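You operate a simulated robot arm through the tools that you are given. There is no shell and no other tool. Be economical: measure what you need, move in short steps, check, and stop when the job is done.

You are at the controls of a simulated two-armed robot. One attempt, no reset.

## Task
Fit the flat plug in the junction box, lock its catch and close the wrap.
Fine: hold the box to free the catch first and to lock it; the sensor's lamp must light.

The check looks at the end state, three seconds after you hand in, the way a careful person would. Anything else that was tipped, shoved, dropped, spilled or broken makes it a failure.

## Robot
Two 7-joint arms with two-finger parallel grippers on one trunk, on a base that drives. Base frame: it is fixed to the floor where the robot stands at the start and does not move with it; the origin is under the middle of the robot, x ahead of it, y to its left, z up. Readings come in m, degrees, newtons and seconds.
The left shoulder is at the start at [0.06, 0.143, 0.965], the right one opposite. With the tool pointing down near the work surface each hand reaches from about 0.32 to 0.74 m from the robot's upright axis, wherever it stands, measured 20 degrees to its own side. Places, roughly: catch of the junction box [0.5, 0.2, 0.9]; flat plug (3x2x6 cm) [0.6, 0.2, 0.8]; wrap [0.5, -0.1, 0.9]. Payload 1.57 kg a hand.
The TCP of each hand is the grasp point between the finger pads, 0.03 m short of the fingertips. In the tool frame z runs along the fingers and y along their closing line. The gripper opens to 0.11 m. The fingers are 0.024 m wide and 0.012 m thick; the gripper's body (0.048 by 0.112 m) begins 0.078 m behind the TCP.
Orientation is that of the tool frame in the base frame, as [roll, pitch, yaw] about the fixed x, y, z axes, in that order (R = Rz(yaw) Ry(pitch) Rx(roll)). With the fingers straight down and closing along the base's y, the tool's x points along the base's -x, its y along +y and its z along -z.

## Interface
- The arms move only by the tool play_rows. It takes "left_motion", "right_motion" or both (then of equal length, played together; a hand with none holds still); each is a list of rows, each a list of 7 numbers: the shift along the tool's x, y, z in units of 100 mm (1.0 is 100 mm), then the turn, a rotation vector about the tool's x, y, z in units of 45 degrees (1.0 is 45 degrees), then the closure in counts, from 0 (fully open) to 255 (shut). In form: [[tx, ty, tz, ax, ay, az, gripper], ...]. A call has 1 to 20 rows; each row is the pose to reach, as a shift and turn from the pose commanded when the call began, along the tool's axes at that moment. A call with a number of a shift or a turn outside -1 to 1 is refused whole. Rows are played at 5 a second. More than 0.05 m and 8.6 degrees between two rows, or a gripper value outside its range, and nothing of the call is played. Where a pose cannot be reached the arm comes as near as it can. A force on the tool above 90 N (or 10 N above the force at the start of the call, whichever is more), or a blocked arm, ends the call early, and 0.2 s more pass. Each finger travels about 0.045 m/s and halts on what it meets, pressing with about 26 N; the grip force reading is that of the motor and also rises with nothing between the fingers. The clock runs only during rows and for 0.2 s after the last one: add rows that repeat a pose to give the fingers time. It gives the time, the measured TCP pose, the force on the tool (base axes), the opening and the grip force at its end, in the units of the frame above (readings bear some noise), with the torque about the TCP (base axes, N m) and any sound that the robot's microphone picked up.
- Cameras (640 x 400 px; columns grow to the right, rows downward): "scene" is now at [0.0485, 0.0101, 1.5774]; the picture's right is [0.11, -0.99, 0.00], its down [-0.73, -0.08, -0.68] and it looks along [0.68, 0.07, -0.73] (base axes); focal length 265 px, centre (320, 200). "left" rides on the left gripper at [0.07, -0.016, -0.141] in its tool frame; the picture's right is [0.23, 0.97, 0.00], its down [-0.86, 0.20, -0.48] and it looks along [-0.47, 0.11, 0.88] (tool axes); focal length 222 px, centre (320, 200). "right" rides on the right gripper at [0.07, 0.016, -0.141] in its tool frame; the picture's right is [-0.23, 0.97, 0.00], its down [-0.85, -0.20, -0.48] and it looks along [-0.47, -0.11, 0.88] (tool axes); focal length 222 px, centre (320, 200). There is no depth. A picture from a camera that has moved, and an enlarged one, comes with that camera's place and axes in the base frame and with its lens.
- camera(camera): a new picture of that camera. No time passes.
- raise_lower(by): slides the trunk up (or, below 0, down) by that many m; the arms and the scene camera ride with it, the base frame stays. It gives what a move gives, with no picture.
- steer(legs): drives the robot by 1 to 6 legs, each [ahead, left, turn to the left] in m, m and degrees, along the robot's own axes; the way and the turn of a leg run together, so that a leg with both is an arc; at most 1.5 m and 180 degrees a leg. The arms and the cameras ride along, it lands a little off, and it stops where it bumps. It gives what a move gives.
- head_to(pan, tilt): turns the head with the scene camera to pan (to the left, within 86 degrees either way) and tilt (down, from -29 to 69), counted from straight ahead of the robot. It gives what a move gives.
- close_up(camera, box): a new picture of the part [left, top, right, bottom] of that camera's present view, enlarged. No time passes.
- hand_in(): hands the job in; it is judged then, once.

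Go step by step. Nothing tells you exact positions but the pictures and the camera data: compare them with the known pose of the tool, close in by small moves and look again before you grip or let go. The budget is 120 turns and 92 pictures, counting those below and the enlarged ones. Unless the task says otherwise, let go and move clear before handing in, and close with one line.

The tools are called as a command line: name --argument value ..., lists and objects as JSON in quotes. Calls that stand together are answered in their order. play_rows: Moves the arms, as the interface text tells. Its arguments: {"type":"object","properties":{"left_motion":{"type":"array"},"right_motion":{"type":"array"}},"required":[]} The other tools are called the same way: raise_lower (by) slides the trunk up or down; steer (legs) drives the base; head_to (pan, tilt) turns the head that bears the scene camera; camera (camera) takes a picture; close_up (camera, box) takes an enlarged picture of a part of a camera's view; hand_in () hands the job in.

At the start:

```text
time_s: 0.0
left_tcp_pos: [0.3901, 0.2476, 1.1032]
left_tcp_rot: [-180.0, 0.0, -180.0]
left_force: [0.2, -0.3, -0.7]
left_torque: [0.01, -0.03, 0.0]
left_grip_width: 0.1101
left_finger_force: 0.1
right_tcp_pos: [0.5213, -0.1143, 1.138]
right_tcp_rot: [-180.0, 0.2, 179.9]
right_force: [-0.6, 0.0, -0.7]
right_torque: [-0.02, -0.01, 0.0]
right_grip_width: 0.11
right_finger_force: 0.0
trunk travel left (down, up): [-0.564, 0.026]
robot x, y, heading: [0.0014, 0.0014, 0.4]
head pan, tilt: [6.2, 47.0]
```

scene: 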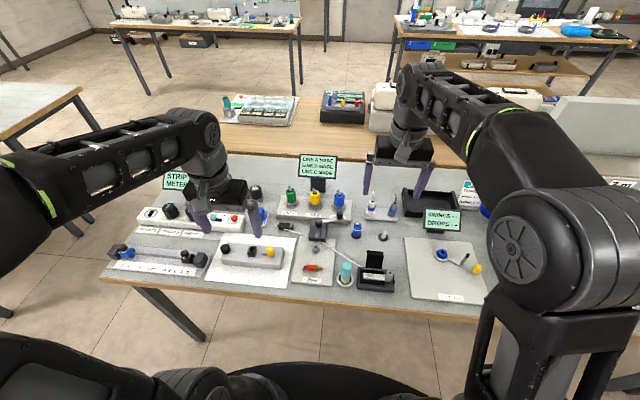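
right: 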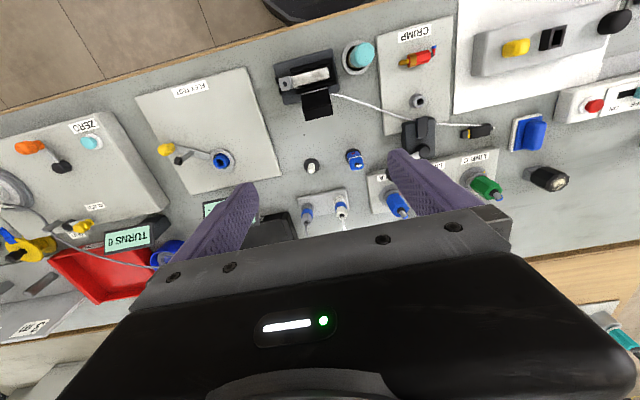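
left: 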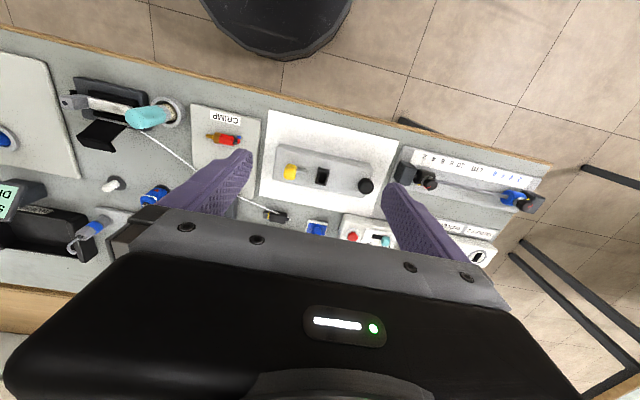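

I see a bench with a junction box (gray, with yellow and black knobs and a socket) on a white sheet, a plug on a cord behind it, and a wrap (black lidded case) to the right. I'll look closer first.

close_up --camera "scene" --box '[200, 180, 420, 310]'

close_up --camera "left" --box '[180, 80, 440, 250]'

close_up --camera "right" --box '[250, 20, 510, 190]'

```text
2.91 times, centred on (310, 245) of scene
camera zoom: at [0.0485, 0.0101, 1.5774], right [0.11, -0.99, 0.0], down [-0.73, -0.08, -0.68], along [0.68, 0.07, -0.73], focal length 772 px, centre (349, 69)
```

zoom: 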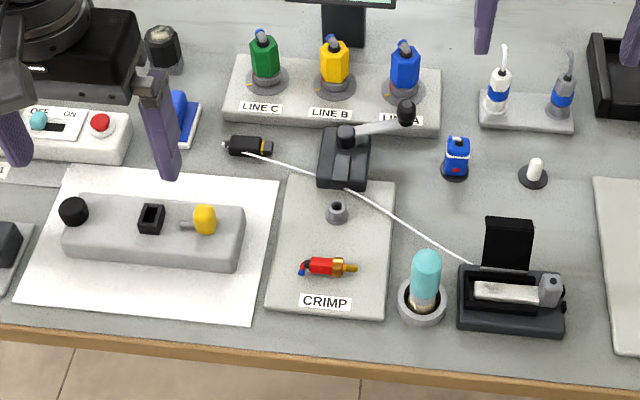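

```text
2.35 times, centred on (310, 165) of left
camera zoom: at [0.3186, 0.231, 1.2449], right [-0.23, 0.97, 0.0], down [0.86, 0.2, 0.48], along [0.47, 0.11, -0.88], focal length 523 px, centre (344, 282)
```

zoom: 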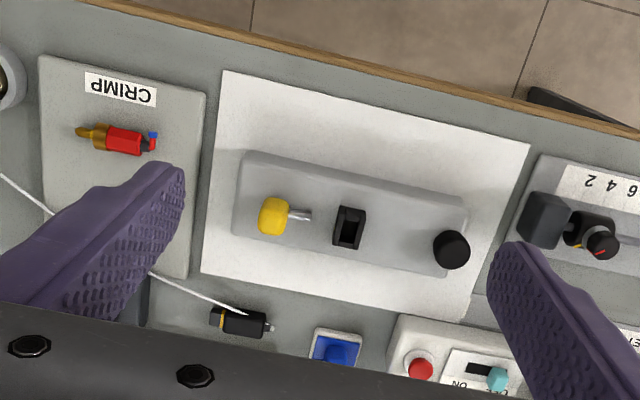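

```text
2.35 times, centred on (380, 105) of right
camera zoom: at [0.4499, -0.0983, 1.2787], right [0.23, 0.97, 0.0], down [0.85, -0.2, 0.48], along [0.47, -0.11, -0.88], focal length 523 px, centre (179, 424)
```

zoom: 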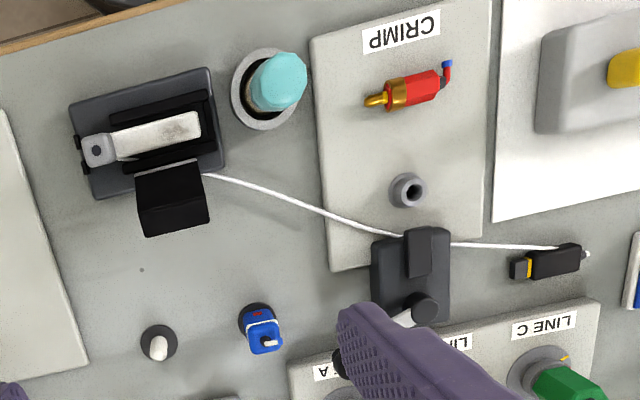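

The box has a catch (yellow, with a pin pointing at the socket) near (0.48,0.21), a socket near (0.485,0.273) and a black knob near (0.475,0.357); the plug lies near (0.62,0.196). I'll lower the left hand for a closer look.

play_rows --left_motion '[[0, 0, 0.4, 0, 0, 0, 0], [0.1, 0, 0.8, 0, 0, 0, 0], [0.2, 0, 1.0, 0, 0, 0, 0]]'

camera --camera "left"

close_up --camera "scene" --box '[345, 235, 405, 295]'

```text
time_s: 0.8
left_tcp_pos: [0.3696, 0.2456, 0.9999]
left_tcp_rot: [180.0, 0.1, -180.0]
left_force: [-0.1, -0.5, -0.3]
left_torque: [0.01, 0.02, 0.01]
left_grip_width: 0.1099
left_finger_force: 0.0
right_tcp_pos: [0.5201, -0.1137, 1.1374]
right_tcp_rot: [-180.0, 0.3, -180.0]
right_force: [0.8, 0.0, -0.5]
right_torque: [0.02, -0.03, 0.04]
right_grip_width: 0.1099
right_finger_force: 0.1
trunk travel left (down, up): [-0.564, 0.026]
robot x, y, heading: [0.0009, 0.0006, 0.2]
head pan, tilt: [6.2, 47.0]
```

```text
85 pictures are left
camera left: at [0.2988, 0.2301, 1.1425], right [-0.23, 0.97, 0.0], down [0.85, 0.2, 0.48], along [0.47, 0.11, -0.88], focal length 222 px, centre (320, 200)
```

left: 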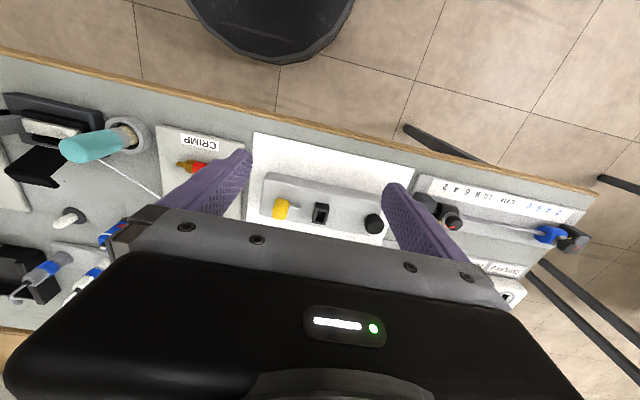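

```text
6.67 times, centred on (375, 265) of scene
camera zoom: at [0.0485, 0.0102, 1.5774], right [0.11, -0.99, 0.0], down [-0.73, -0.08, -0.68], along [0.68, 0.07, -0.73], focal length 1768 px, centre (-47, -233)
```

zoom: 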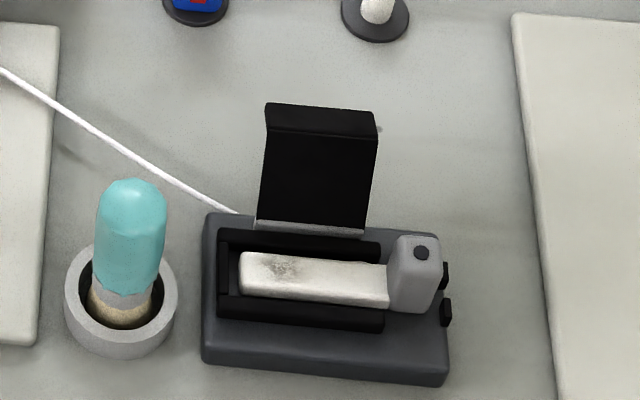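

The wrap's flap stands open, hinged at its far side; the lamp appears to be the dark dot on its grey housing. Zooming on the box now.

close_up --camera "left" --box '[245, 150, 405, 250]'

close_up --camera "scene" --box '[215, 215, 305, 285]'

close_up --camera "right" --box '[440, 10, 640, 160]'

```text
4.00 times, centred on (325, 200) of left
camera zoom: at [0.2988, 0.2301, 1.1425], right [-0.23, 0.97, 0.0], down [0.85, 0.2, 0.48], along [0.47, 0.11, -0.88], focal length 888 px, centre (300, 200)
```

zoom: 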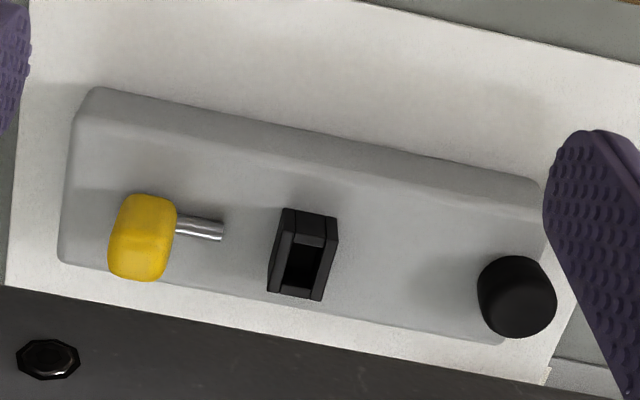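

```text
5.71 times, centred on (260, 250) of scene
camera zoom: at [0.0485, 0.0102, 1.5774], right [0.11, -0.99, 0.0], down [-0.73, -0.08, -0.68], along [0.68, 0.07, -0.73], focal length 1516 px, centre (663, -86)
```

zoom: 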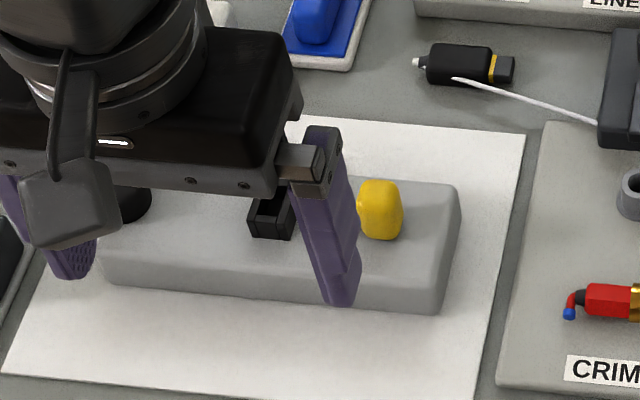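

```text
2.67 times, centred on (540, 85) of right
camera zoom: at [0.4499, -0.0982, 1.2787], right [0.23, 0.97, 0.0], down [0.85, -0.2, 0.48], along [0.47, -0.11, -0.88], focal length 592 px, centre (-267, 507)
```

zoom: 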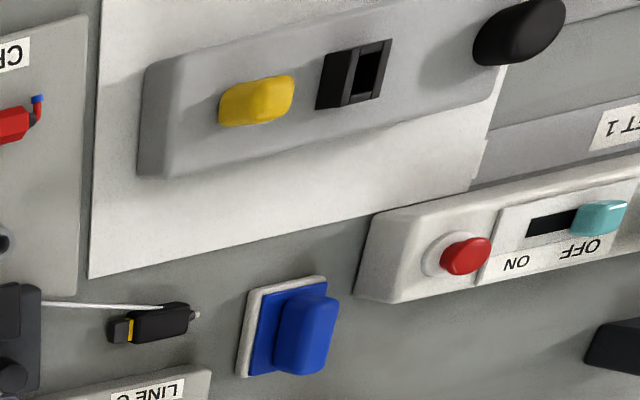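

The box looks roughly aligned with y, with the black knob on its +y end as the thing to hold. I'll bring the left hand above the knob with the fingers half closed, and look.

play_rows --left_motion '[[-0.3, 0.3, 0, 0, 0, 0, 40], [-0.6, 0.6, 0, 0, 0, 0, 80], [-0.9, 0.9, 0.1, 0, 0, 0, 116], [-1.0, 1.0, 0.2, 0, 0, 0, 116], [-1.0, 1.0, 0.3, 0, 0, 0, 116]]'

camera --camera "left"

close_up --camera "scene" --box '[185, 205, 305, 285]'

```text
time_s: 2.0
left_tcp_pos: [0.4691, 0.3492, 0.9734]
left_tcp_rot: [180.0, 0.0, 180.0]
left_force: [0.4, -0.8, 0.4]
left_torque: [0.03, -0.01, 0.03]
left_grip_width: 0.06
left_finger_force: 0.0
right_tcp_pos: [0.5209, -0.1145, 1.1379]
right_tcp_rot: [-180.0, 0.2, 180.0]
right_force: [-0.7, 0.0, -0.2]
right_torque: [0.02, 0.03, -0.01]
right_grip_width: 0.11
right_finger_force: 0.0
trunk travel left (down, up): [-0.564, 0.026]
robot x, y, heading: [-0.0034, 0.0019, 0.1]
head pan, tilt: [6.2, 47.0]
```

```text
80 pictures are left
camera left: at [0.3978, 0.3328, 1.1151], right [-0.23, 0.97, 0.0], down [0.86, 0.2, 0.48], along [0.47, 0.11, -0.88], focal length 222 px, centre (320, 200)
```

left: 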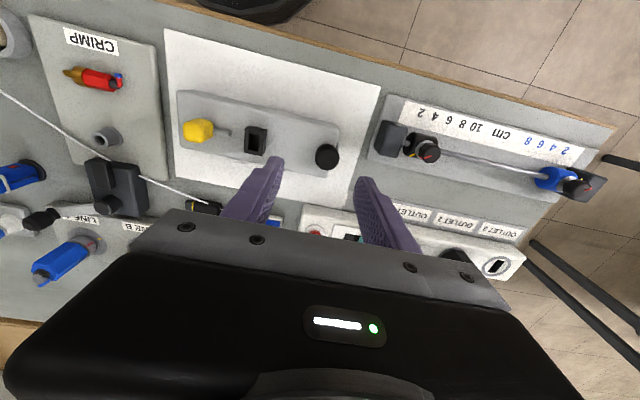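

```text
5.00 times, centred on (245, 245) of scene
camera zoom: at [0.0488, 0.0103, 1.5774], right [0.11, -0.99, 0.0], down [-0.73, -0.08, -0.68], along [0.68, 0.07, -0.73], focal length 1326 px, centre (695, -25)
```

zoom: 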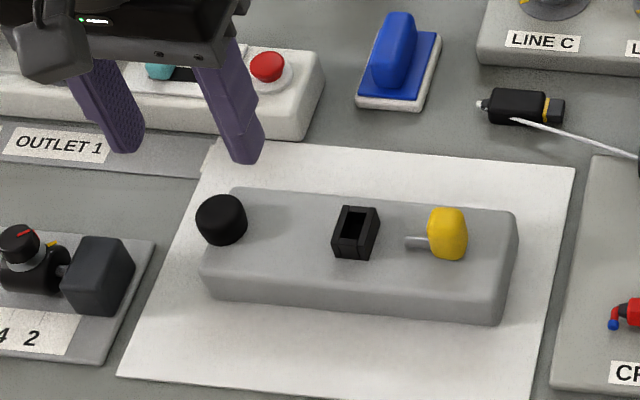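

Triangulating puts the knob at about (0.477,0.359) with its top near z 0.855, the socket at (0.482,0.272) and the catch at (0.485,0.21). I'll lower the left hand around the knob and look again.

play_rows --left_motion '[[-0.08, 0.1, 0.3, 0, 0, 0, 116], [-0.08, 0.1, 0.6, 0, 0, 0, 116], [-0.08, 0.1, 0.9, 0, 0, 0, 116]]' --right_motion '[[0.1, 0.4, 0.2, 0, 0, 0, 0], [0.2, 0.8, 0.4, 0, 0, 0, 0], [0.3, 1.0, 0.6, 0, 0, 0, 0]]'

camera --camera "left"

close_up --camera "scene" --box '[185, 205, 305, 285]'

camera --camera "right"

```text
time_s: 2.8
left_tcp_pos: [0.479, 0.3562, 0.8829]
left_tcp_rot: [180.0, 0.1, -180.0]
left_force: [0.1, 0.2, -0.1]
left_torque: [0.01, -0.02, 0.04]
left_grip_width: 0.0598
left_finger_force: 0.0
right_tcp_pos: [0.4909, -0.0155, 1.0773]
right_tcp_rot: [-180.0, 0.2, 179.9]
right_force: [0.4, 0.8, 0.7]
right_torque: [-0.04, -0.02, 0.0]
right_grip_width: 0.11
right_finger_force: 0.2
trunk travel left (down, up): [-0.564, 0.026]
robot x, y, heading: [-0.0006, -0.0031, 0.0]
head pan, tilt: [6.2, 47.0]
```

```text
78 pictures are left
camera left: at [0.408, 0.341, 1.0261], right [-0.23, 0.97, 0.0], down [0.86, 0.2, 0.48], along [0.47, 0.11, -0.88], focal length 222 px, centre (320, 200)
```

left: 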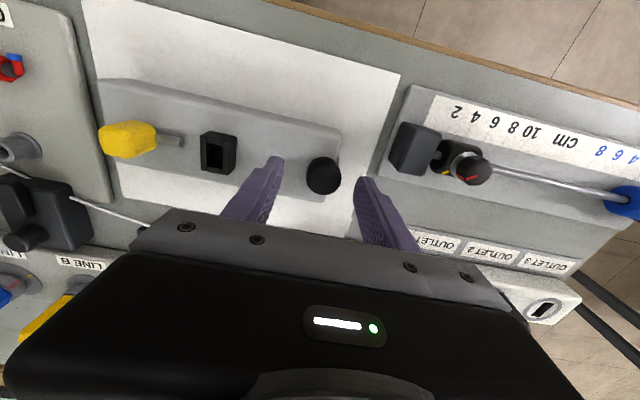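

```text
5.00 times, centred on (245, 245) of scene
camera zoom: at [0.0494, 0.0108, 1.5774], right [0.11, -0.99, 0.0], down [-0.73, -0.08, -0.68], along [0.68, 0.07, -0.73], focal length 1326 px, centre (695, -25)
```

zoom: 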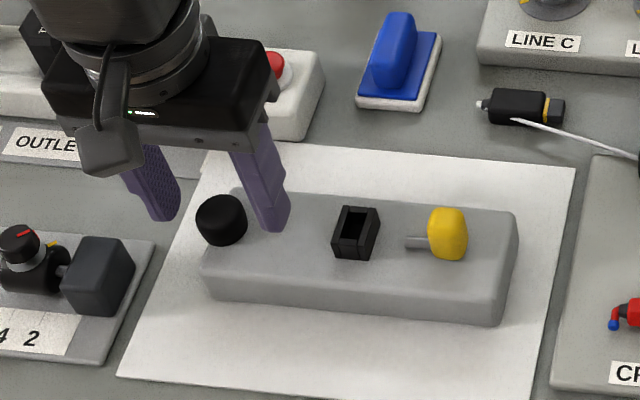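

```text
76 pictures are left
camera right: at [0.4212, 0.0018, 1.2181], right [0.23, 0.97, 0.0], down [0.85, -0.2, 0.48], along [0.47, -0.11, -0.88], focal length 222 px, centre (320, 200)
```

right: 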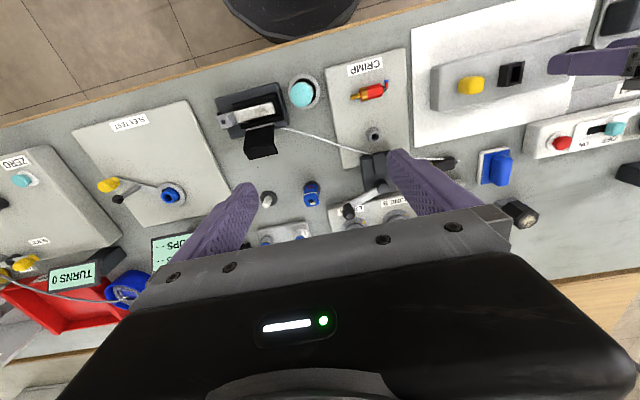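

The fingers bracket the knob. I'll lower 10 mm more and close on it.

play_rows --left_motion '[[0.03, 0.02, 0.1, 0, 0, 0, 116], [0.03, 0.02, 0.1, 0, 0, 0, 160], [0.03, 0.02, 0.1, 0, 0, 0, 200], [0.03, 0.02, 0.1, 0, 0, 0, 200], [0.03, 0.02, 0.1, 0, 0, 0, 200]]' --right_motion '[[0, 0.3, 0.2, 0, 0, 0, 40], [0, 0.6, 0.4, 0, 0, 0, 80], [0, 0.9, 0.5, 0, 0, 0, 116], [0, 1.0, 0.5, 0, 0, 0, 116], [0, 1.0, 0.5, 0, 0, 0, 116]]'

close_up --camera "scene" --box '[185, 205, 305, 285]'

camera --camera "right"

```text
time_s: 4.0
left_tcp_pos: [0.4741, 0.3594, 0.8736]
left_tcp_rot: [180.0, 0.1, -180.0]
left_force: [-0.2, -1.1, 0.8]
left_torque: [0.21, 0.03, 0.0]
left_grip_width: 0.0292
left_finger_force: 26.1
right_tcp_pos: [0.492, 0.0849, 1.0282]
right_tcp_rot: [-180.0, 0.2, -180.0]
right_force: [-0.1, 0.7, -0.5]
right_torque: [0.01, 0.0, -0.01]
right_grip_width: 0.06
right_finger_force: 0.1
trunk travel left (down, up): [-0.564, 0.026]
robot x, y, heading: [-0.0007, 0.0002, 0.1]
head pan, tilt: [6.2, 47.0]
```

```text
5.00 times, centred on (245, 245) of scene
camera zoom: at [0.0484, 0.0101, 1.5774], right [0.11, -0.99, 0.0], down [-0.73, -0.08, -0.68], along [0.68, 0.07, -0.73], focal length 1326 px, centre (695, -25)
```

zoom: 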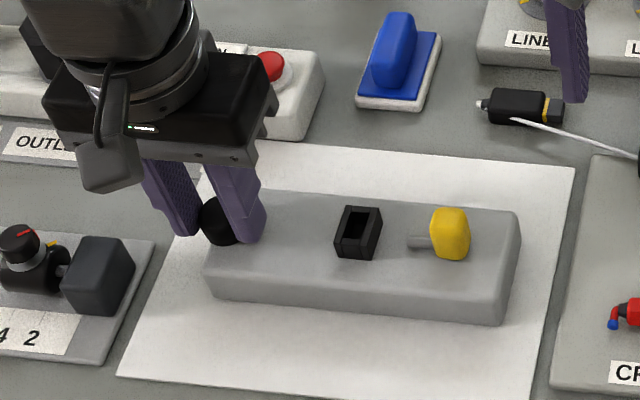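

```text
74 pictures are left
camera right: at [0.4215, 0.1014, 1.1691], right [0.23, 0.97, 0.0], down [0.85, -0.2, 0.48], along [0.47, -0.11, -0.88], focal length 222 px, centre (320, 200)
```

right: 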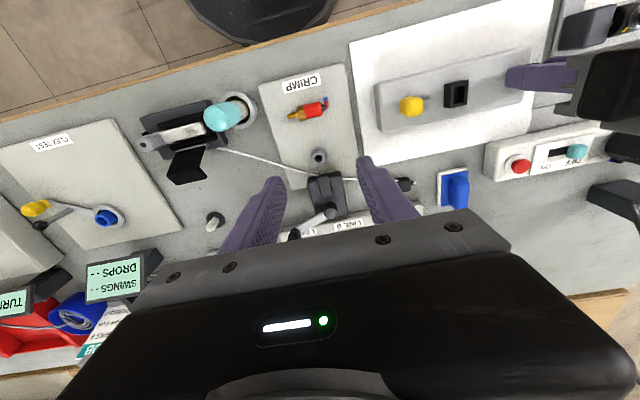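

The left hand now holds the box by its knob. I'll turn the right hand so that it closes along x with its camera on the +y side, ready to grip the catch (and later the plug).

play_rows --right_motion '[[0, 0, 0, 0, 0, 0.17, 116], [0, 0, 0, 0, 0, 0.34, 116], [0, 0, 0, 0, 0, 0.51, 116], [0, 0, 0, 0, 0, 0.68, 116], [0, 0, 0, 0, 0, 0.85, 116], [0, 0, 0, 0, 0, 1.0, 116]]'

play_rows --right_motion '[[0, 0, 0, 0, 0, 0.17, 116], [0, 0, 0, 0, 0, 0.34, 116], [0, 0, 0, 0, 0, 0.51, 116], [0, 0, 0, 0, 0, 0.68, 116], [0, 0, 0, 0, 0, 0.85, 116], [0, 0, 0, 0, 0, 1.0, 116]]'

play_rows --right_motion '[[0, 0, 0, 0, 0.17, 0, 116], [0, 0, 0, 0, 0.34, 0, 116], [0, 0, 0, 0, 0.51, 0, 116], [0, 0, 0, 0, 0.68, 0, 116], [0, 0, 0, 0, 0.85, 0, 116], [0, 0, 0, 0, 1.0, 0, 116]]'

camera --camera "right"

camera --camera "scene"

```text
time_s: 5.4
left_tcp_pos: [0.4751, 0.3594, 0.8745]
left_tcp_rot: [180.0, 0.0, 180.0]
left_force: [-0.1, -1.0, -0.2]
left_torque: [0.15, 0.0, 0.0]
left_grip_width: 0.0291
left_finger_force: 26.5
right_tcp_pos: [0.4899, 0.0867, 1.0279]
right_tcp_rot: [179.8, 0.2, 134.9]
right_force: [1.1, 0.3, 0.0]
right_torque: [0.0, 0.03, 0.0]
right_grip_width: 0.06
right_finger_force: 0.0
trunk travel left (down, up): [-0.564, 0.026]
robot x, y, heading: [0.0011, -0.0003, 0.3]
head pan, tilt: [6.2, 47.0]
```

```text
time_s: 6.8
left_tcp_pos: [0.4756, 0.3584, 0.8748]
left_tcp_rot: [180.0, 0.0, -180.0]
left_force: [-0.5, -0.2, -0.2]
left_torque: [0.18, 0.01, -0.03]
left_grip_width: 0.0295
left_finger_force: 26.0
right_tcp_pos: [0.4902, 0.0861, 1.0282]
right_tcp_rot: [179.7, 0.0, 89.9]
right_force: [0.1, -1.0, 0.1]
right_torque: [0.03, 0.0, -0.01]
right_grip_width: 0.06
right_finger_force: 0.0
trunk travel left (down, up): [-0.564, 0.026]
robot x, y, heading: [-0.0031, -0.003, -0.1]
head pan, tilt: [6.2, 47.0]
```

```text
time_s: 8.2
left_tcp_pos: [0.4752, 0.3584, 0.8741]
left_tcp_rot: [-180.0, 0.0, 180.0]
left_force: [0.4, -0.6, -0.1]
left_torque: [-0.13, -0.07, 0.0]
left_grip_width: 0.0292
left_finger_force: 25.4
right_tcp_pos: [0.4894, 0.0854, 1.0289]
right_tcp_rot: [179.6, -45.1, 90.3]
right_force: [-0.1, -0.4, 0.6]
right_torque: [0.02, -0.01, 0.01]
right_grip_width: 0.0598
right_finger_force: 0.1
trunk travel left (down, up): [-0.564, 0.026]
robot x, y, heading: [-0.0006, -0.0004, 0.2]
head pan, tilt: [6.2, 47.0]
```

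```text
73 pictures are left
camera right: at [0.5058, 0.0346, 1.178], right [0.97, -0.16, -0.16], down [-0.2, -0.94, -0.27], along [-0.1, 0.29, -0.95], focal length 222 px, centre (320, 200)
```

right: 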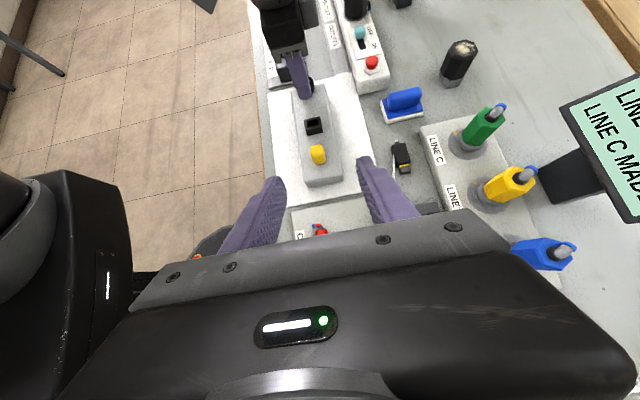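

```text
72 pictures are left
camera scene: at [0.0487, 0.0098, 1.5774], right [0.11, -0.99, 0.0], down [-0.73, -0.08, -0.68], along [0.68, 0.07, -0.73], focal length 265 px, centre (320, 200)
```

scene: 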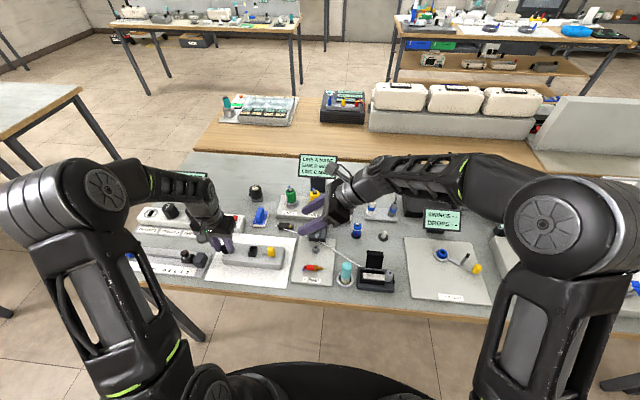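

The right hand is tilted 45° toward +y with its camera on top; the catch shows at about (0.482,0.213). I'll approach along the finger direction.

play_rows --right_motion '[[-0.17, -0.03, 0.35, 0, 0, 0, 116], [-0.35, -0.07, 0.7, 0, 0, 0, 116], [-0.35, -0.07, 1.0, 0, 0, 0, 116]]'

camera --camera "right"

close_up --camera "scene" --box '[205, 205, 325, 285]'

```text
time_s: 9.0
left_tcp_pos: [0.475, 0.3586, 0.8741]
left_tcp_rot: [-179.9, 0.1, -180.0]
left_force: [1.7, 1.2, 0.1]
left_torque: [0.01, 0.07, 0.07]
left_grip_width: 0.0293
left_finger_force: 25.8
right_tcp_pos: [0.4832, 0.1308, 0.9325]
right_tcp_rot: [179.7, -45.1, 90.3]
right_force: [0.3, 0.7, -0.8]
right_torque: [-0.02, -0.01, 0.02]
right_grip_width: 0.06
right_finger_force: 0.1
trunk travel left (down, up): [-0.564, 0.026]
robot x, y, heading: [0.0006, -0.0019, -0.2]
head pan, tilt: [6.2, 47.0]
```

```text
71 pictures are left
camera right: at [0.4995, 0.0801, 1.0806], right [0.97, -0.16, -0.16], down [-0.2, -0.94, -0.27], along [-0.1, 0.29, -0.95], focal length 222 px, centre (320, 200)
```

right: 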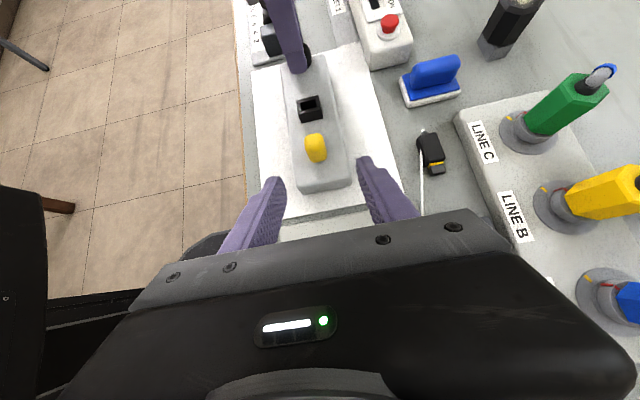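

```text
5.00 times, centred on (265, 245) of scene
camera zoom: at [0.0486, 0.0102, 1.5774], right [0.11, -0.99, 0.0], down [-0.73, -0.08, -0.68], along [0.68, 0.07, -0.73], focal length 1326 px, centre (595, -25)
```

zoom: 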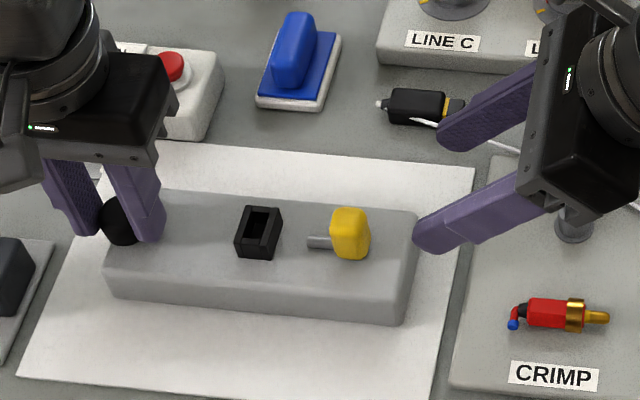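

The alignment looks good. Advancing along the fingers to straddle the catch.

play_rows --right_motion '[[0, -0.02, 0.3, 0, 0, 0, 116], [0, -0.02, 0.6, 0, 0, 0, 116], [0, -0.02, 0.8, 0, 0, 0, 116]]'

camera --camera "right"

close_up --camera "scene" --box '[215, 205, 335, 285]'

```text
time_s: 9.8
left_tcp_pos: [0.4755, 0.3584, 0.8743]
left_tcp_rot: [-180.0, 0.0, 180.0]
left_force: [0.8, 0.7, 0.2]
left_torque: [0.05, 0.11, -0.06]
left_grip_width: 0.0294
left_finger_force: 25.7
right_tcp_pos: [0.4824, 0.1869, 0.8758]
right_tcp_rot: [179.7, -45.0, 90.2]
right_force: [0.6, 0.6, 0.6]
right_torque: [-0.02, 0.0, -0.02]
right_grip_width: 0.0601
right_finger_force: 0.0
trunk travel left (down, up): [-0.564, 0.026]
robot x, y, heading: [0.0054, 0.0031, -0.1]
head pan, tilt: [6.2, 47.0]
```

```text
69 pictures are left
camera right: at [0.4986, 0.1361, 1.0259], right [0.97, -0.16, -0.16], down [-0.2, -0.94, -0.27], along [-0.1, 0.29, -0.95], focal length 222 px, centre (320, 200)
```

right: 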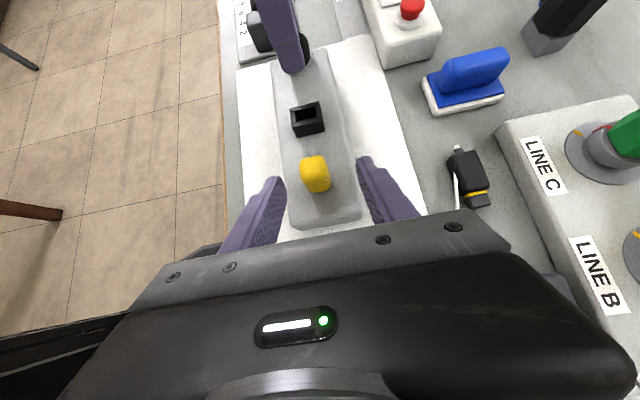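

```text
5.00 times, centred on (275, 245) of scene
camera zoom: at [0.0485, 0.0102, 1.5774], right [0.11, -0.99, 0.0], down [-0.73, -0.08, -0.68], along [0.68, 0.07, -0.73], focal length 1326 px, centre (545, -25)
```

zoom: 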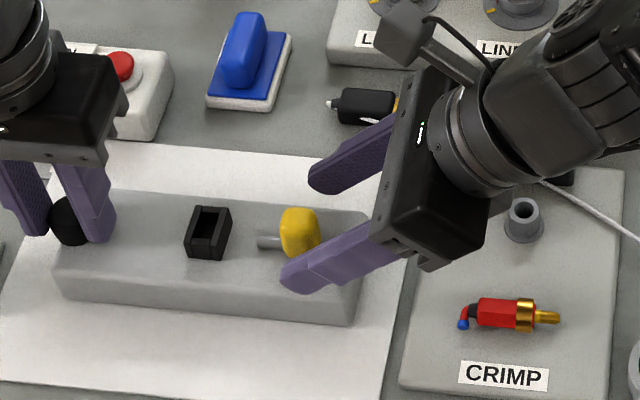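

The fingers straddle the catch. Advancing a few mm and gripping.

play_rows --right_motion '[[0, -0.02, 0.08, 0, 0, 0, 116], [0, -0.02, 0.08, 0, 0, 0, 160], [0, -0.02, 0.08, 0, 0, 0, 215], [0, -0.02, 0.08, 0, 0, 0, 215], [0, -0.02, 0.08, 0, 0, 0, 215]]'

close_up --camera "scene" --box '[215, 205, 335, 285]'

close_up --camera "right" --box '[240, 60, 400, 240]'

```text
time_s: 11.0
left_tcp_pos: [0.4753, 0.3587, 0.874]
left_tcp_rot: [-180.0, -0.1, -179.9]
left_force: [0.0, -1.6, 1.3]
left_torque: [0.15, -0.04, -0.03]
left_grip_width: 0.0294
left_finger_force: 25.9
right_tcp_pos: [0.4796, 0.1938, 0.8706]
right_tcp_rot: [179.6, -45.0, 90.2]
right_force: [1.1, 0.3, 0.1]
right_torque: [0.05, 0.15, -0.04]
right_grip_width: 0.0215
right_finger_force: 25.8
trunk travel left (down, up): [-0.564, 0.026]
robot x, y, heading: [0.0, -0.0018, -0.2]
head pan, tilt: [6.2, 47.0]
```

```text
5.00 times, centred on (275, 245) of scene
camera zoom: at [0.0485, 0.0102, 1.5774], right [0.11, -0.99, 0.0], down [-0.73, -0.08, -0.68], along [0.68, 0.07, -0.73], focal length 1326 px, centre (545, -25)
```

zoom: 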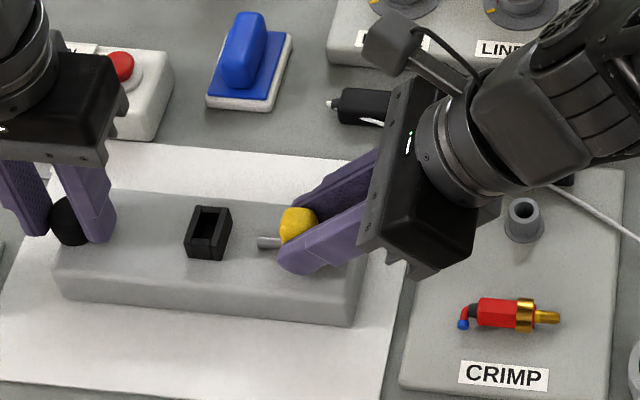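

```text
2.22 times, centred on (320, 150) of right
camera zoom: at [0.4957, 0.1427, 1.0199], right [0.97, -0.16, -0.16], down [-0.2, -0.94, -0.27], along [-0.11, 0.29, -0.95], focal length 494 px, centre (320, 311)
```

zoom: 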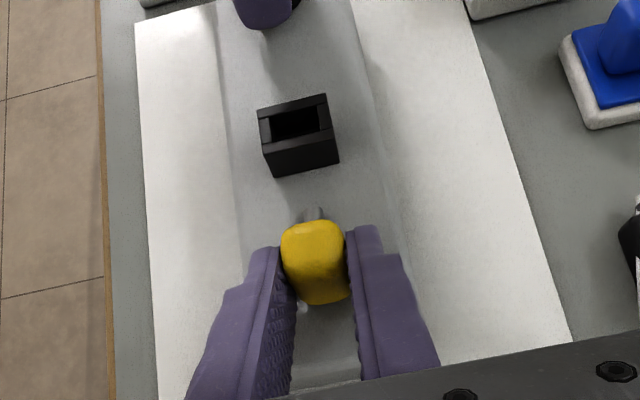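

The catch is gripped (21 mm wide); its rod runs along the box. Holding the box, I'll pull it gently 10 mm away from the socket.

play_rows --right_motion '[[-0.02, 0, -0.02, 0, 0, 0, 230], [-0.035, 0, -0.035, 0, 0, 0, 230], [-0.05, 0, -0.05, 0, 0, 0, 230], [-0.07, 0, -0.07, 0, 0, 0, 230]]'

close_up --camera "scene" --box '[215, 205, 335, 285]'

close_up --camera "right" --box '[240, 60, 400, 240]'

```text
time_s: 12.0
left_tcp_pos: [0.4754, 0.3587, 0.8749]
left_tcp_rot: [-180.0, 0.1, 180.0]
left_force: [-1.2, -5.5, 0.1]
left_torque: [0.05, -0.03, -0.1]
left_grip_width: 0.0291
left_finger_force: 26.0
right_tcp_pos: [0.4787, 0.1841, 0.8694]
right_tcp_rot: [179.6, -45.1, 90.2]
right_force: [2.0, 4.5, 1.6]
right_torque: [0.34, 0.11, -0.1]
right_grip_width: 0.0214
right_finger_force: 25.6
trunk travel left (down, up): [-0.564, 0.026]
robot x, y, heading: [-0.0007, 0.004, -0.0]
head pan, tilt: [6.2, 47.0]
```

```text
5.00 times, centred on (275, 245) of scene
camera zoom: at [0.0484, 0.0098, 1.5773], right [0.11, -0.99, 0.0], down [-0.73, -0.08, -0.68], along [0.68, 0.07, -0.73], focal length 1326 px, centre (545, -25)
```

zoom: 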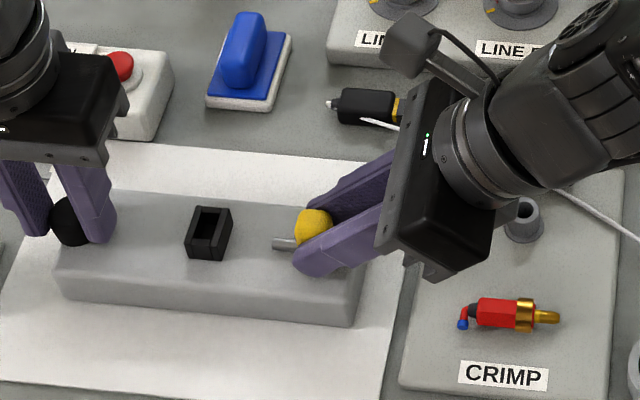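

```text
2.22 times, centred on (320, 150) of right
camera zoom: at [0.4954, 0.1327, 1.0199], right [0.97, -0.16, -0.16], down [-0.2, -0.94, -0.27], along [-0.11, 0.29, -0.95], focal length 494 px, centre (320, 311)
```

zoom: 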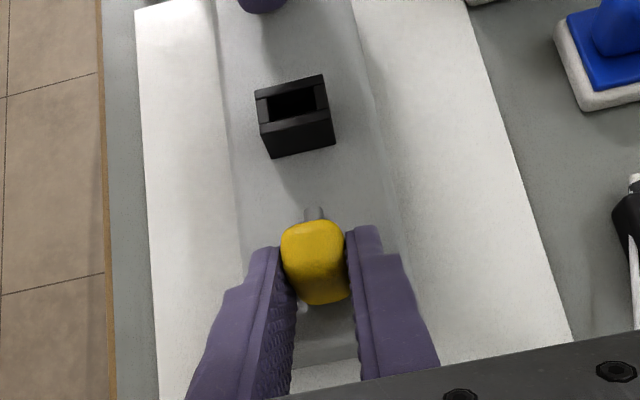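

The catch slides freely with about 5 N while the box stays put. I'll pull it back a bit more to look for its stop.

play_rows --right_motion '[[-0.02, 0, -0.02, 0, 0, 0, 230], [-0.04, 0, -0.04, 0, 0, 0, 230], [-0.055, 0, -0.055, 0, 0, 0, 230]]'

close_up --camera "scene" --box '[215, 205, 335, 285]'

```text
time_s: 12.8
left_tcp_pos: [0.4759, 0.3583, 0.8744]
left_tcp_rot: [180.0, -0.1, 179.9]
left_force: [0.1, -6.2, -1.2]
left_torque: [0.05, 0.01, 0.01]
left_grip_width: 0.0291
left_finger_force: 25.6
right_tcp_pos: [0.4793, 0.1768, 0.8707]
right_tcp_rot: [179.7, -45.0, 90.3]
right_force: [-0.5, 4.4, 3.2]
right_torque: [0.2, 0.16, 0.03]
right_grip_width: 0.0215
right_finger_force: 25.7
trunk travel left (down, up): [-0.564, 0.026]
robot x, y, heading: [-0.0016, -0.0012, -0.1]
head pan, tilt: [6.2, 47.0]
```

```text
5.00 times, centred on (275, 245) of scene
camera zoom: at [0.0484, 0.0099, 1.5774], right [0.11, -0.99, 0.0], down [-0.73, -0.08, -0.68], along [0.68, 0.07, -0.73], focal length 1326 px, centre (545, -25)
```

zoom: 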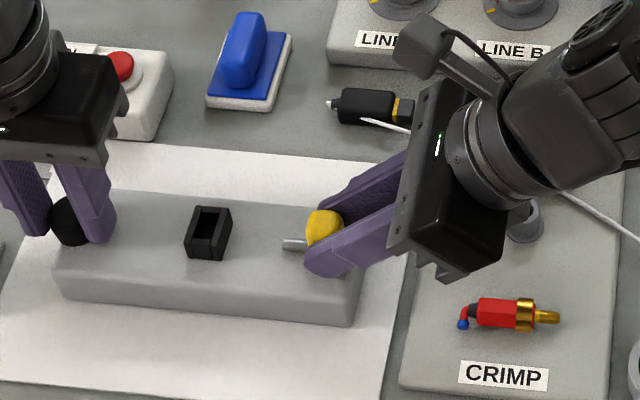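

It still slides. One more small pull to find the stop.

play_rows --right_motion '[[-0.02, 0, -0.02, 0, 0, 0, 230], [-0.04, 0, -0.04, 0, 0, 0, 230], [-0.06, 0, -0.06, 0, 0, 0, 230]]'

close_up --camera "scene" --box '[215, 205, 335, 285]'

```text
time_s: 13.6
left_tcp_pos: [0.4754, 0.3584, 0.8737]
left_tcp_rot: [-179.9, 0.0, -180.0]
left_force: [0.0, -5.8, -0.2]
left_torque: [0.06, -0.07, 0.0]
left_grip_width: 0.029
left_finger_force: 25.8
right_tcp_pos: [0.4795, 0.1686, 0.8697]
right_tcp_rot: [179.6, -45.1, 90.2]
right_force: [1.7, 5.4, 9.3]
right_torque: [0.28, 0.13, -0.05]
right_grip_width: 0.0213
right_finger_force: 26.3
trunk travel left (down, up): [-0.564, 0.026]
robot x, y, heading: [0.0019, -0.0035, 0.1]
head pan, tilt: [6.2, 47.0]
```

```text
5.00 times, centred on (275, 245) of scene
camera zoom: at [0.0483, 0.0099, 1.5774], right [0.11, -0.99, 0.0], down [-0.73, -0.08, -0.68], along [0.68, 0.07, -0.73], focal length 1326 px, centre (545, -25)
```

zoom: 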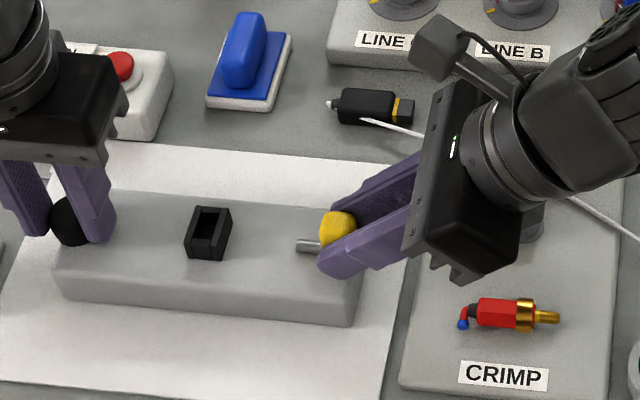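

The catch is back by about 25 mm, clear of the socket. I'll release it, back off and inspect.

play_rows --right_motion '[[0, 0, 0, 0, 0, 0, 150], [0, 0, 0, 0, 0, 0, 116], [0, 0, -0.3, 0, 0, 0, 116], [0, 0, -0.6, 0, 0, 0, 116], [0, 0, -0.9, 0, 0, 0, 116]]'

close_up --camera "scene" --box '[215, 205, 335, 285]'

close_up --camera "right" --box '[200, 20, 480, 240]'

```text
time_s: 14.8
left_tcp_pos: [0.4763, 0.359, 0.8741]
left_tcp_rot: [-179.9, 0.0, 179.9]
left_force: [0.0, -0.8, 1.7]
left_torque: [0.2, 0.08, 0.0]
left_grip_width: 0.0291
left_finger_force: 26.1
right_tcp_pos: [0.4789, 0.1029, 0.9337]
right_tcp_rot: [179.7, -45.0, 90.2]
right_force: [0.1, -0.7, 0.7]
right_torque: [-0.04, 0.02, 0.0]
right_grip_width: 0.0599
right_finger_force: 0.1
trunk travel left (down, up): [-0.564, 0.026]
robot x, y, heading: [-0.0038, 0.0009, -0.2]
head pan, tilt: [6.2, 47.0]
```

```text
5.00 times, centred on (275, 245) of scene
camera zoom: at [0.0483, 0.0098, 1.5773], right [0.11, -0.99, 0.0], down [-0.73, -0.08, -0.68], along [0.68, 0.07, -0.73], focal length 1326 px, centre (545, -25)
```

zoom: 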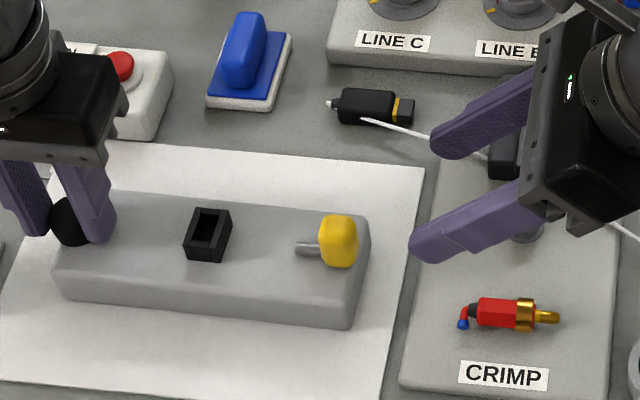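

```text
1.82 times, centred on (340, 130) of right
camera zoom: at [0.4951, 0.0524, 1.083], right [0.97, -0.16, -0.16], down [-0.2, -0.94, -0.27], along [-0.11, 0.29, -0.95], focal length 404 px, centre (284, 327)
```

zoom: 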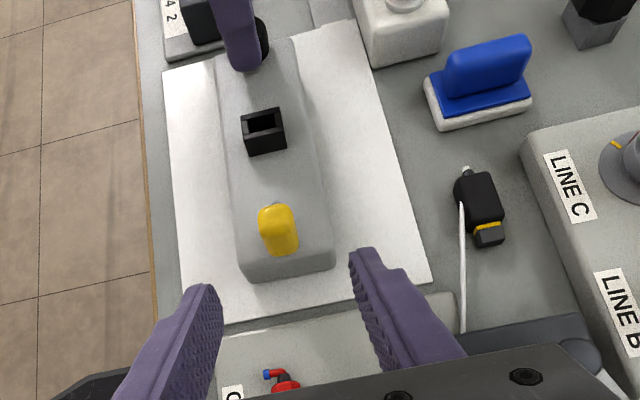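

The catch is clear, and the plug lies along y near x≈0.616, y 0.163–0.218, with its tip toward −y. I'll lift the right hand and turn it toward a slight opposite tilt so that the plug can later be stood tip-down with a 90° turn.

play_rows --right_motion '[[0.1, 0.17, -0.02, 0, -0.17, 0, 116], [0.2, 0.34, -0.05, 0, -0.34, 0, 116], [0.3, 0.51, -0.08, 0, -0.51, 0, 116], [0.4, 0.68, -0.1, 0, -0.68, 0, 116], [0.5, 0.85, -0.12, 0, -0.85, 0, 116], [0.57, 1.0, -0.14, 0, -1.0, 0, 116]]'

camera --camera "scene"

```text
time_s: 16.2
left_tcp_pos: [0.4749, 0.3584, 0.8746]
left_tcp_rot: [-180.0, 0.0, -180.0]
left_force: [1.1, -0.4, 1.3]
left_torque: [-0.08, 0.04, 0.04]
left_grip_width: 0.0291
left_finger_force: 25.9
right_tcp_pos: [0.5819, 0.1337, 0.9823]
right_tcp_rot: [179.9, 0.2, 89.9]
right_force: [-0.7, -0.6, 0.5]
right_torque: [-0.01, 0.0, -0.02]
right_grip_width: 0.0599
right_finger_force: 0.0
trunk travel left (down, up): [-0.564, 0.026]
robot x, y, heading: [0.0027, -0.0016, 0.0]
head pan, tilt: [6.2, 47.0]
```

```text
59 pictures are left
camera scene: at [0.0485, 0.0103, 1.5774], right [0.11, -0.99, 0.0], down [-0.73, -0.08, -0.68], along [0.68, 0.07, -0.73], focal length 265 px, centre (320, 200)
```

scene: 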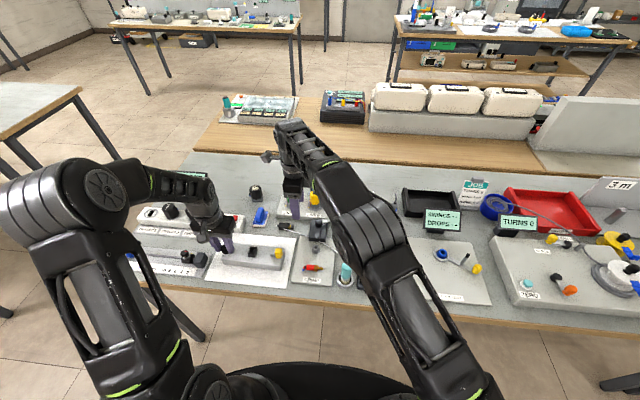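

Arm posture is fine. Tilting a further 25° and moving over the plug.

play_rows --right_motion '[[0.2, 0.09, 0.0, 0, -0.15, 0, 116], [0.4, 0.18, 0.1, 0, -0.3, 0, 116], [0.6, 0.27, 0.3, 0, -0.45, 0, 116], [0.79, 0.34, 0.5, 0, -0.56, 0, 116]]'

camera --camera "right"

close_up --camera "scene" --box '[225, 165, 345, 255]'

```text
time_s: 17.2
left_tcp_pos: [0.4761, 0.3571, 0.8746]
left_tcp_rot: [179.9, -0.1, -179.9]
left_force: [-1.0, 0.3, 1.5]
left_torque: [-0.4, -0.06, -0.17]
left_grip_width: 0.0294
left_finger_force: 26.5
right_tcp_pos: [0.5485, 0.1333, 0.9865]
right_tcp_rot: [175.9, 8.8, 87.2]
right_force: [0.5, -0.2, 0.5]
right_torque: [0.04, 0.03, -0.01]
right_grip_width: 0.0601
right_finger_force: 0.0
right hand out of reach, approached as far as the arm can: row 1, 2, 3, 4
trunk travel left (down, up): [-0.564, 0.026]
robot x, y, heading: [-0.0019, 0.002, -0.2]
head pan, tilt: [6.2, 47.0]
```

```text
58 pictures are left
camera right: at [0.5602, 0.2223, 1.1158], right [0.96, -0.26, 0.1], down [-0.27, -0.76, 0.59], along [-0.07, -0.59, -0.8], focal length 222 px, centre (320, 200)
```

right: 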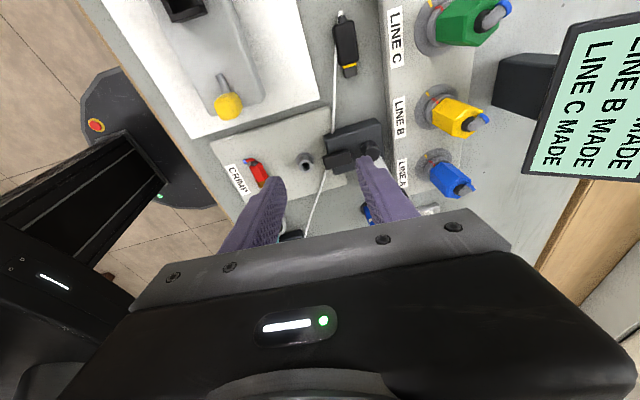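

```text
4.44 times, centred on (285, 210) of scene
camera zoom: at [0.0491, 0.0075, 1.5773], right [0.11, -0.99, 0.0], down [-0.73, -0.08, -0.68], along [0.68, 0.07, -0.73], focal length 1179 px, centre (476, 156)
```

zoom: 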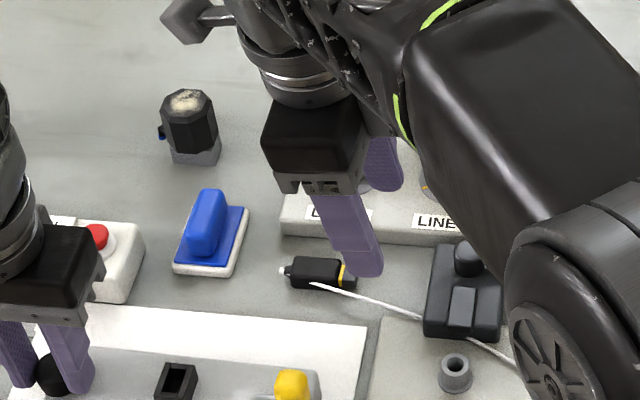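

The right arm can't reach over the plug from here, so the base should shift left. I'll let go of the knob, raise both hands and drive about 0.22 m to the left.

play_rows --left_motion '[[0, 0, 0, 0, 0, 0, 170], [0, 0, 0, 0, 0, 0, 116], [0, 0, 0, 0, 0, 0, 116], [0, 0, -0.4, 0, 0, 0, 116], [0, 0, -0.8, 0, 0, 0, 116], [0, 0, -1.0, 0, 0, 0, 116]]' --right_motion '[[0, 0, -0.1, 0, 0.15, 0, 116], [0, 0, -0.3, 0, 0.23, 0, 116], [0, -0.1, -0.5, 0, 0.23, 0, 116], [0, -0.2, -0.7, 0, 0.23, 0, 116], [0, -0.2, -0.7, 0, 0.23, 0, 116], [0, -0.2, -0.7, 0, 0.23, 0, 116]]'

close_up --camera "scene" --box '[175, 165, 335, 285]'

```text
time_s: 18.6
left_tcp_pos: [0.474, 0.3558, 0.9738]
left_tcp_rot: [180.0, -0.1, 180.0]
left_force: [0.3, 0.3, -0.4]
left_torque: [0.0, 0.02, -0.01]
left_grip_width: 0.0601
left_finger_force: 0.0
right_tcp_pos: [0.5242, 0.1458, 1.0558]
right_tcp_rot: [175.9, -1.3, 88.0]
right_force: [0.3, 0.5, 0.3]
right_torque: [0.03, 0.01, 0.0]
right_grip_width: 0.0598
right_finger_force: 0.0
trunk travel left (down, up): [-0.564, 0.026]
robot x, y, heading: [0.0006, 0.0016, 0.1]
head pan, tilt: [6.2, 47.0]
```

```text
3.33 times, centred on (255, 225) of scene
camera zoom: at [0.0483, 0.0101, 1.5773], right [0.11, -0.99, 0.0], down [-0.73, -0.08, -0.68], along [0.68, 0.07, -0.73], focal length 884 px, centre (537, 117)
```

zoom: 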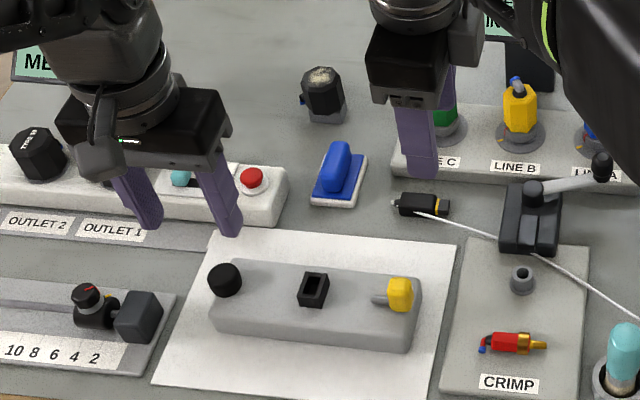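

Both hands are clear. Driving left.

steer --legs '[[0, 0.22, 0]]'

camera --camera "scene"

```text
time_s: 20.3
left_tcp_pos: [0.4737, 0.5787, 0.9744]
left_tcp_rot: [-180.0, 0.0, 180.0]
left_force: [-0.4, -0.5, 0.2]
left_torque: [-0.01, 0.01, -0.01]
left_grip_width: 0.0601
left_finger_force: 0.1
right_tcp_pos: [0.5251, 0.3694, 1.0542]
right_tcp_rot: [175.9, -1.4, 88.0]
right_force: [0.6, 0.2, -0.5]
right_torque: [0.01, -0.02, -0.01]
right_grip_width: 0.0599
right_finger_force: 0.0
trunk travel left (down, up): [-0.564, 0.026]
robot x, y, heading: [0.0042, 0.2214, -0.0]
head pan, tilt: [6.2, 47.0]
```

```text
55 pictures are left
camera scene: at [0.0486, 0.2341, 1.5773], right [0.11, -0.99, 0.0], down [-0.73, -0.08, -0.68], along [0.68, 0.07, -0.73], focal length 265 px, centre (320, 200)
```

scene: 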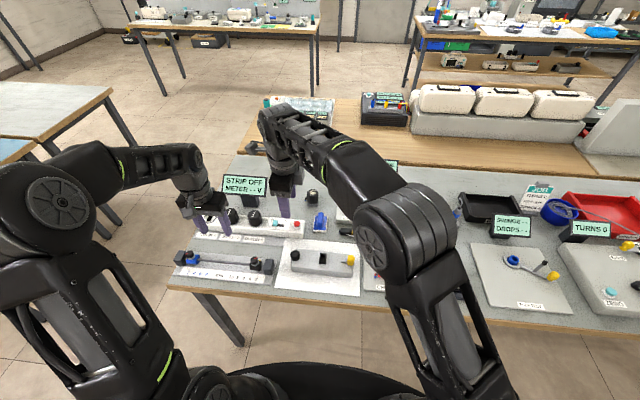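

Base moved. Now I'll bring the right hand over the plug with the opposite 25° tilt in two moves.

play_rows --right_motion '[[-0.15, 0.15, 0, 0.02, -0.1, -0.01, 116], [-0.3, 0.3, 0, 0.04, -0.2, -0.02, 116], [-0.45, 0.45, 0, 0.05, -0.3, -0.03, 116], [-0.6, 0.6, 0, 0.07, -0.4, -0.03, 116], [-0.75, 0.75, 0, 0.08, -0.5, -0.04, 116], [-0.9, 0.9, 0, 0.09, -0.585, -0.045, 116]]'

camera --camera "right"

```text
time_s: 21.7
left_tcp_pos: [0.474, 0.5775, 0.974]
left_tcp_rot: [179.9, -0.1, -179.9]
left_force: [0.8, -0.3, -0.3]
left_torque: [0.03, 0.06, -0.01]
left_grip_width: 0.0602
left_finger_force: 0.0
right_tcp_pos: [0.5371, 0.3013, 1.0767]
right_tcp_rot: [172.0, 18.8, 98.0]
right_force: [0.6, -1.0, 0.9]
right_torque: [0.05, 0.01, -0.02]
right_grip_width: 0.0603
right_finger_force: 0.0
right hand out of reach, approached as far as the arm can: row 2, 3, 4, 5, 6
trunk travel left (down, up): [-0.564, 0.026]
robot x, y, heading: [0.0011, 0.2223, -0.1]
head pan, tilt: [6.2, 47.0]
```

```text
54 pictures are left
camera right: at [0.5179, 0.4116, 1.1899], right [0.98, -0.03, 0.2], down [-0.17, -0.7, 0.7], along [0.12, -0.72, -0.69], focal length 222 px, centre (320, 200)
```

right: 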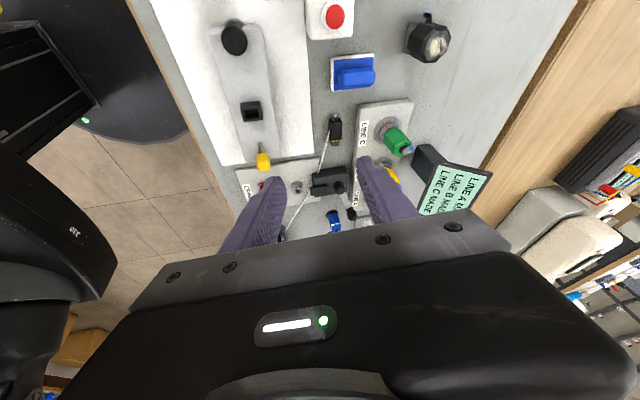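

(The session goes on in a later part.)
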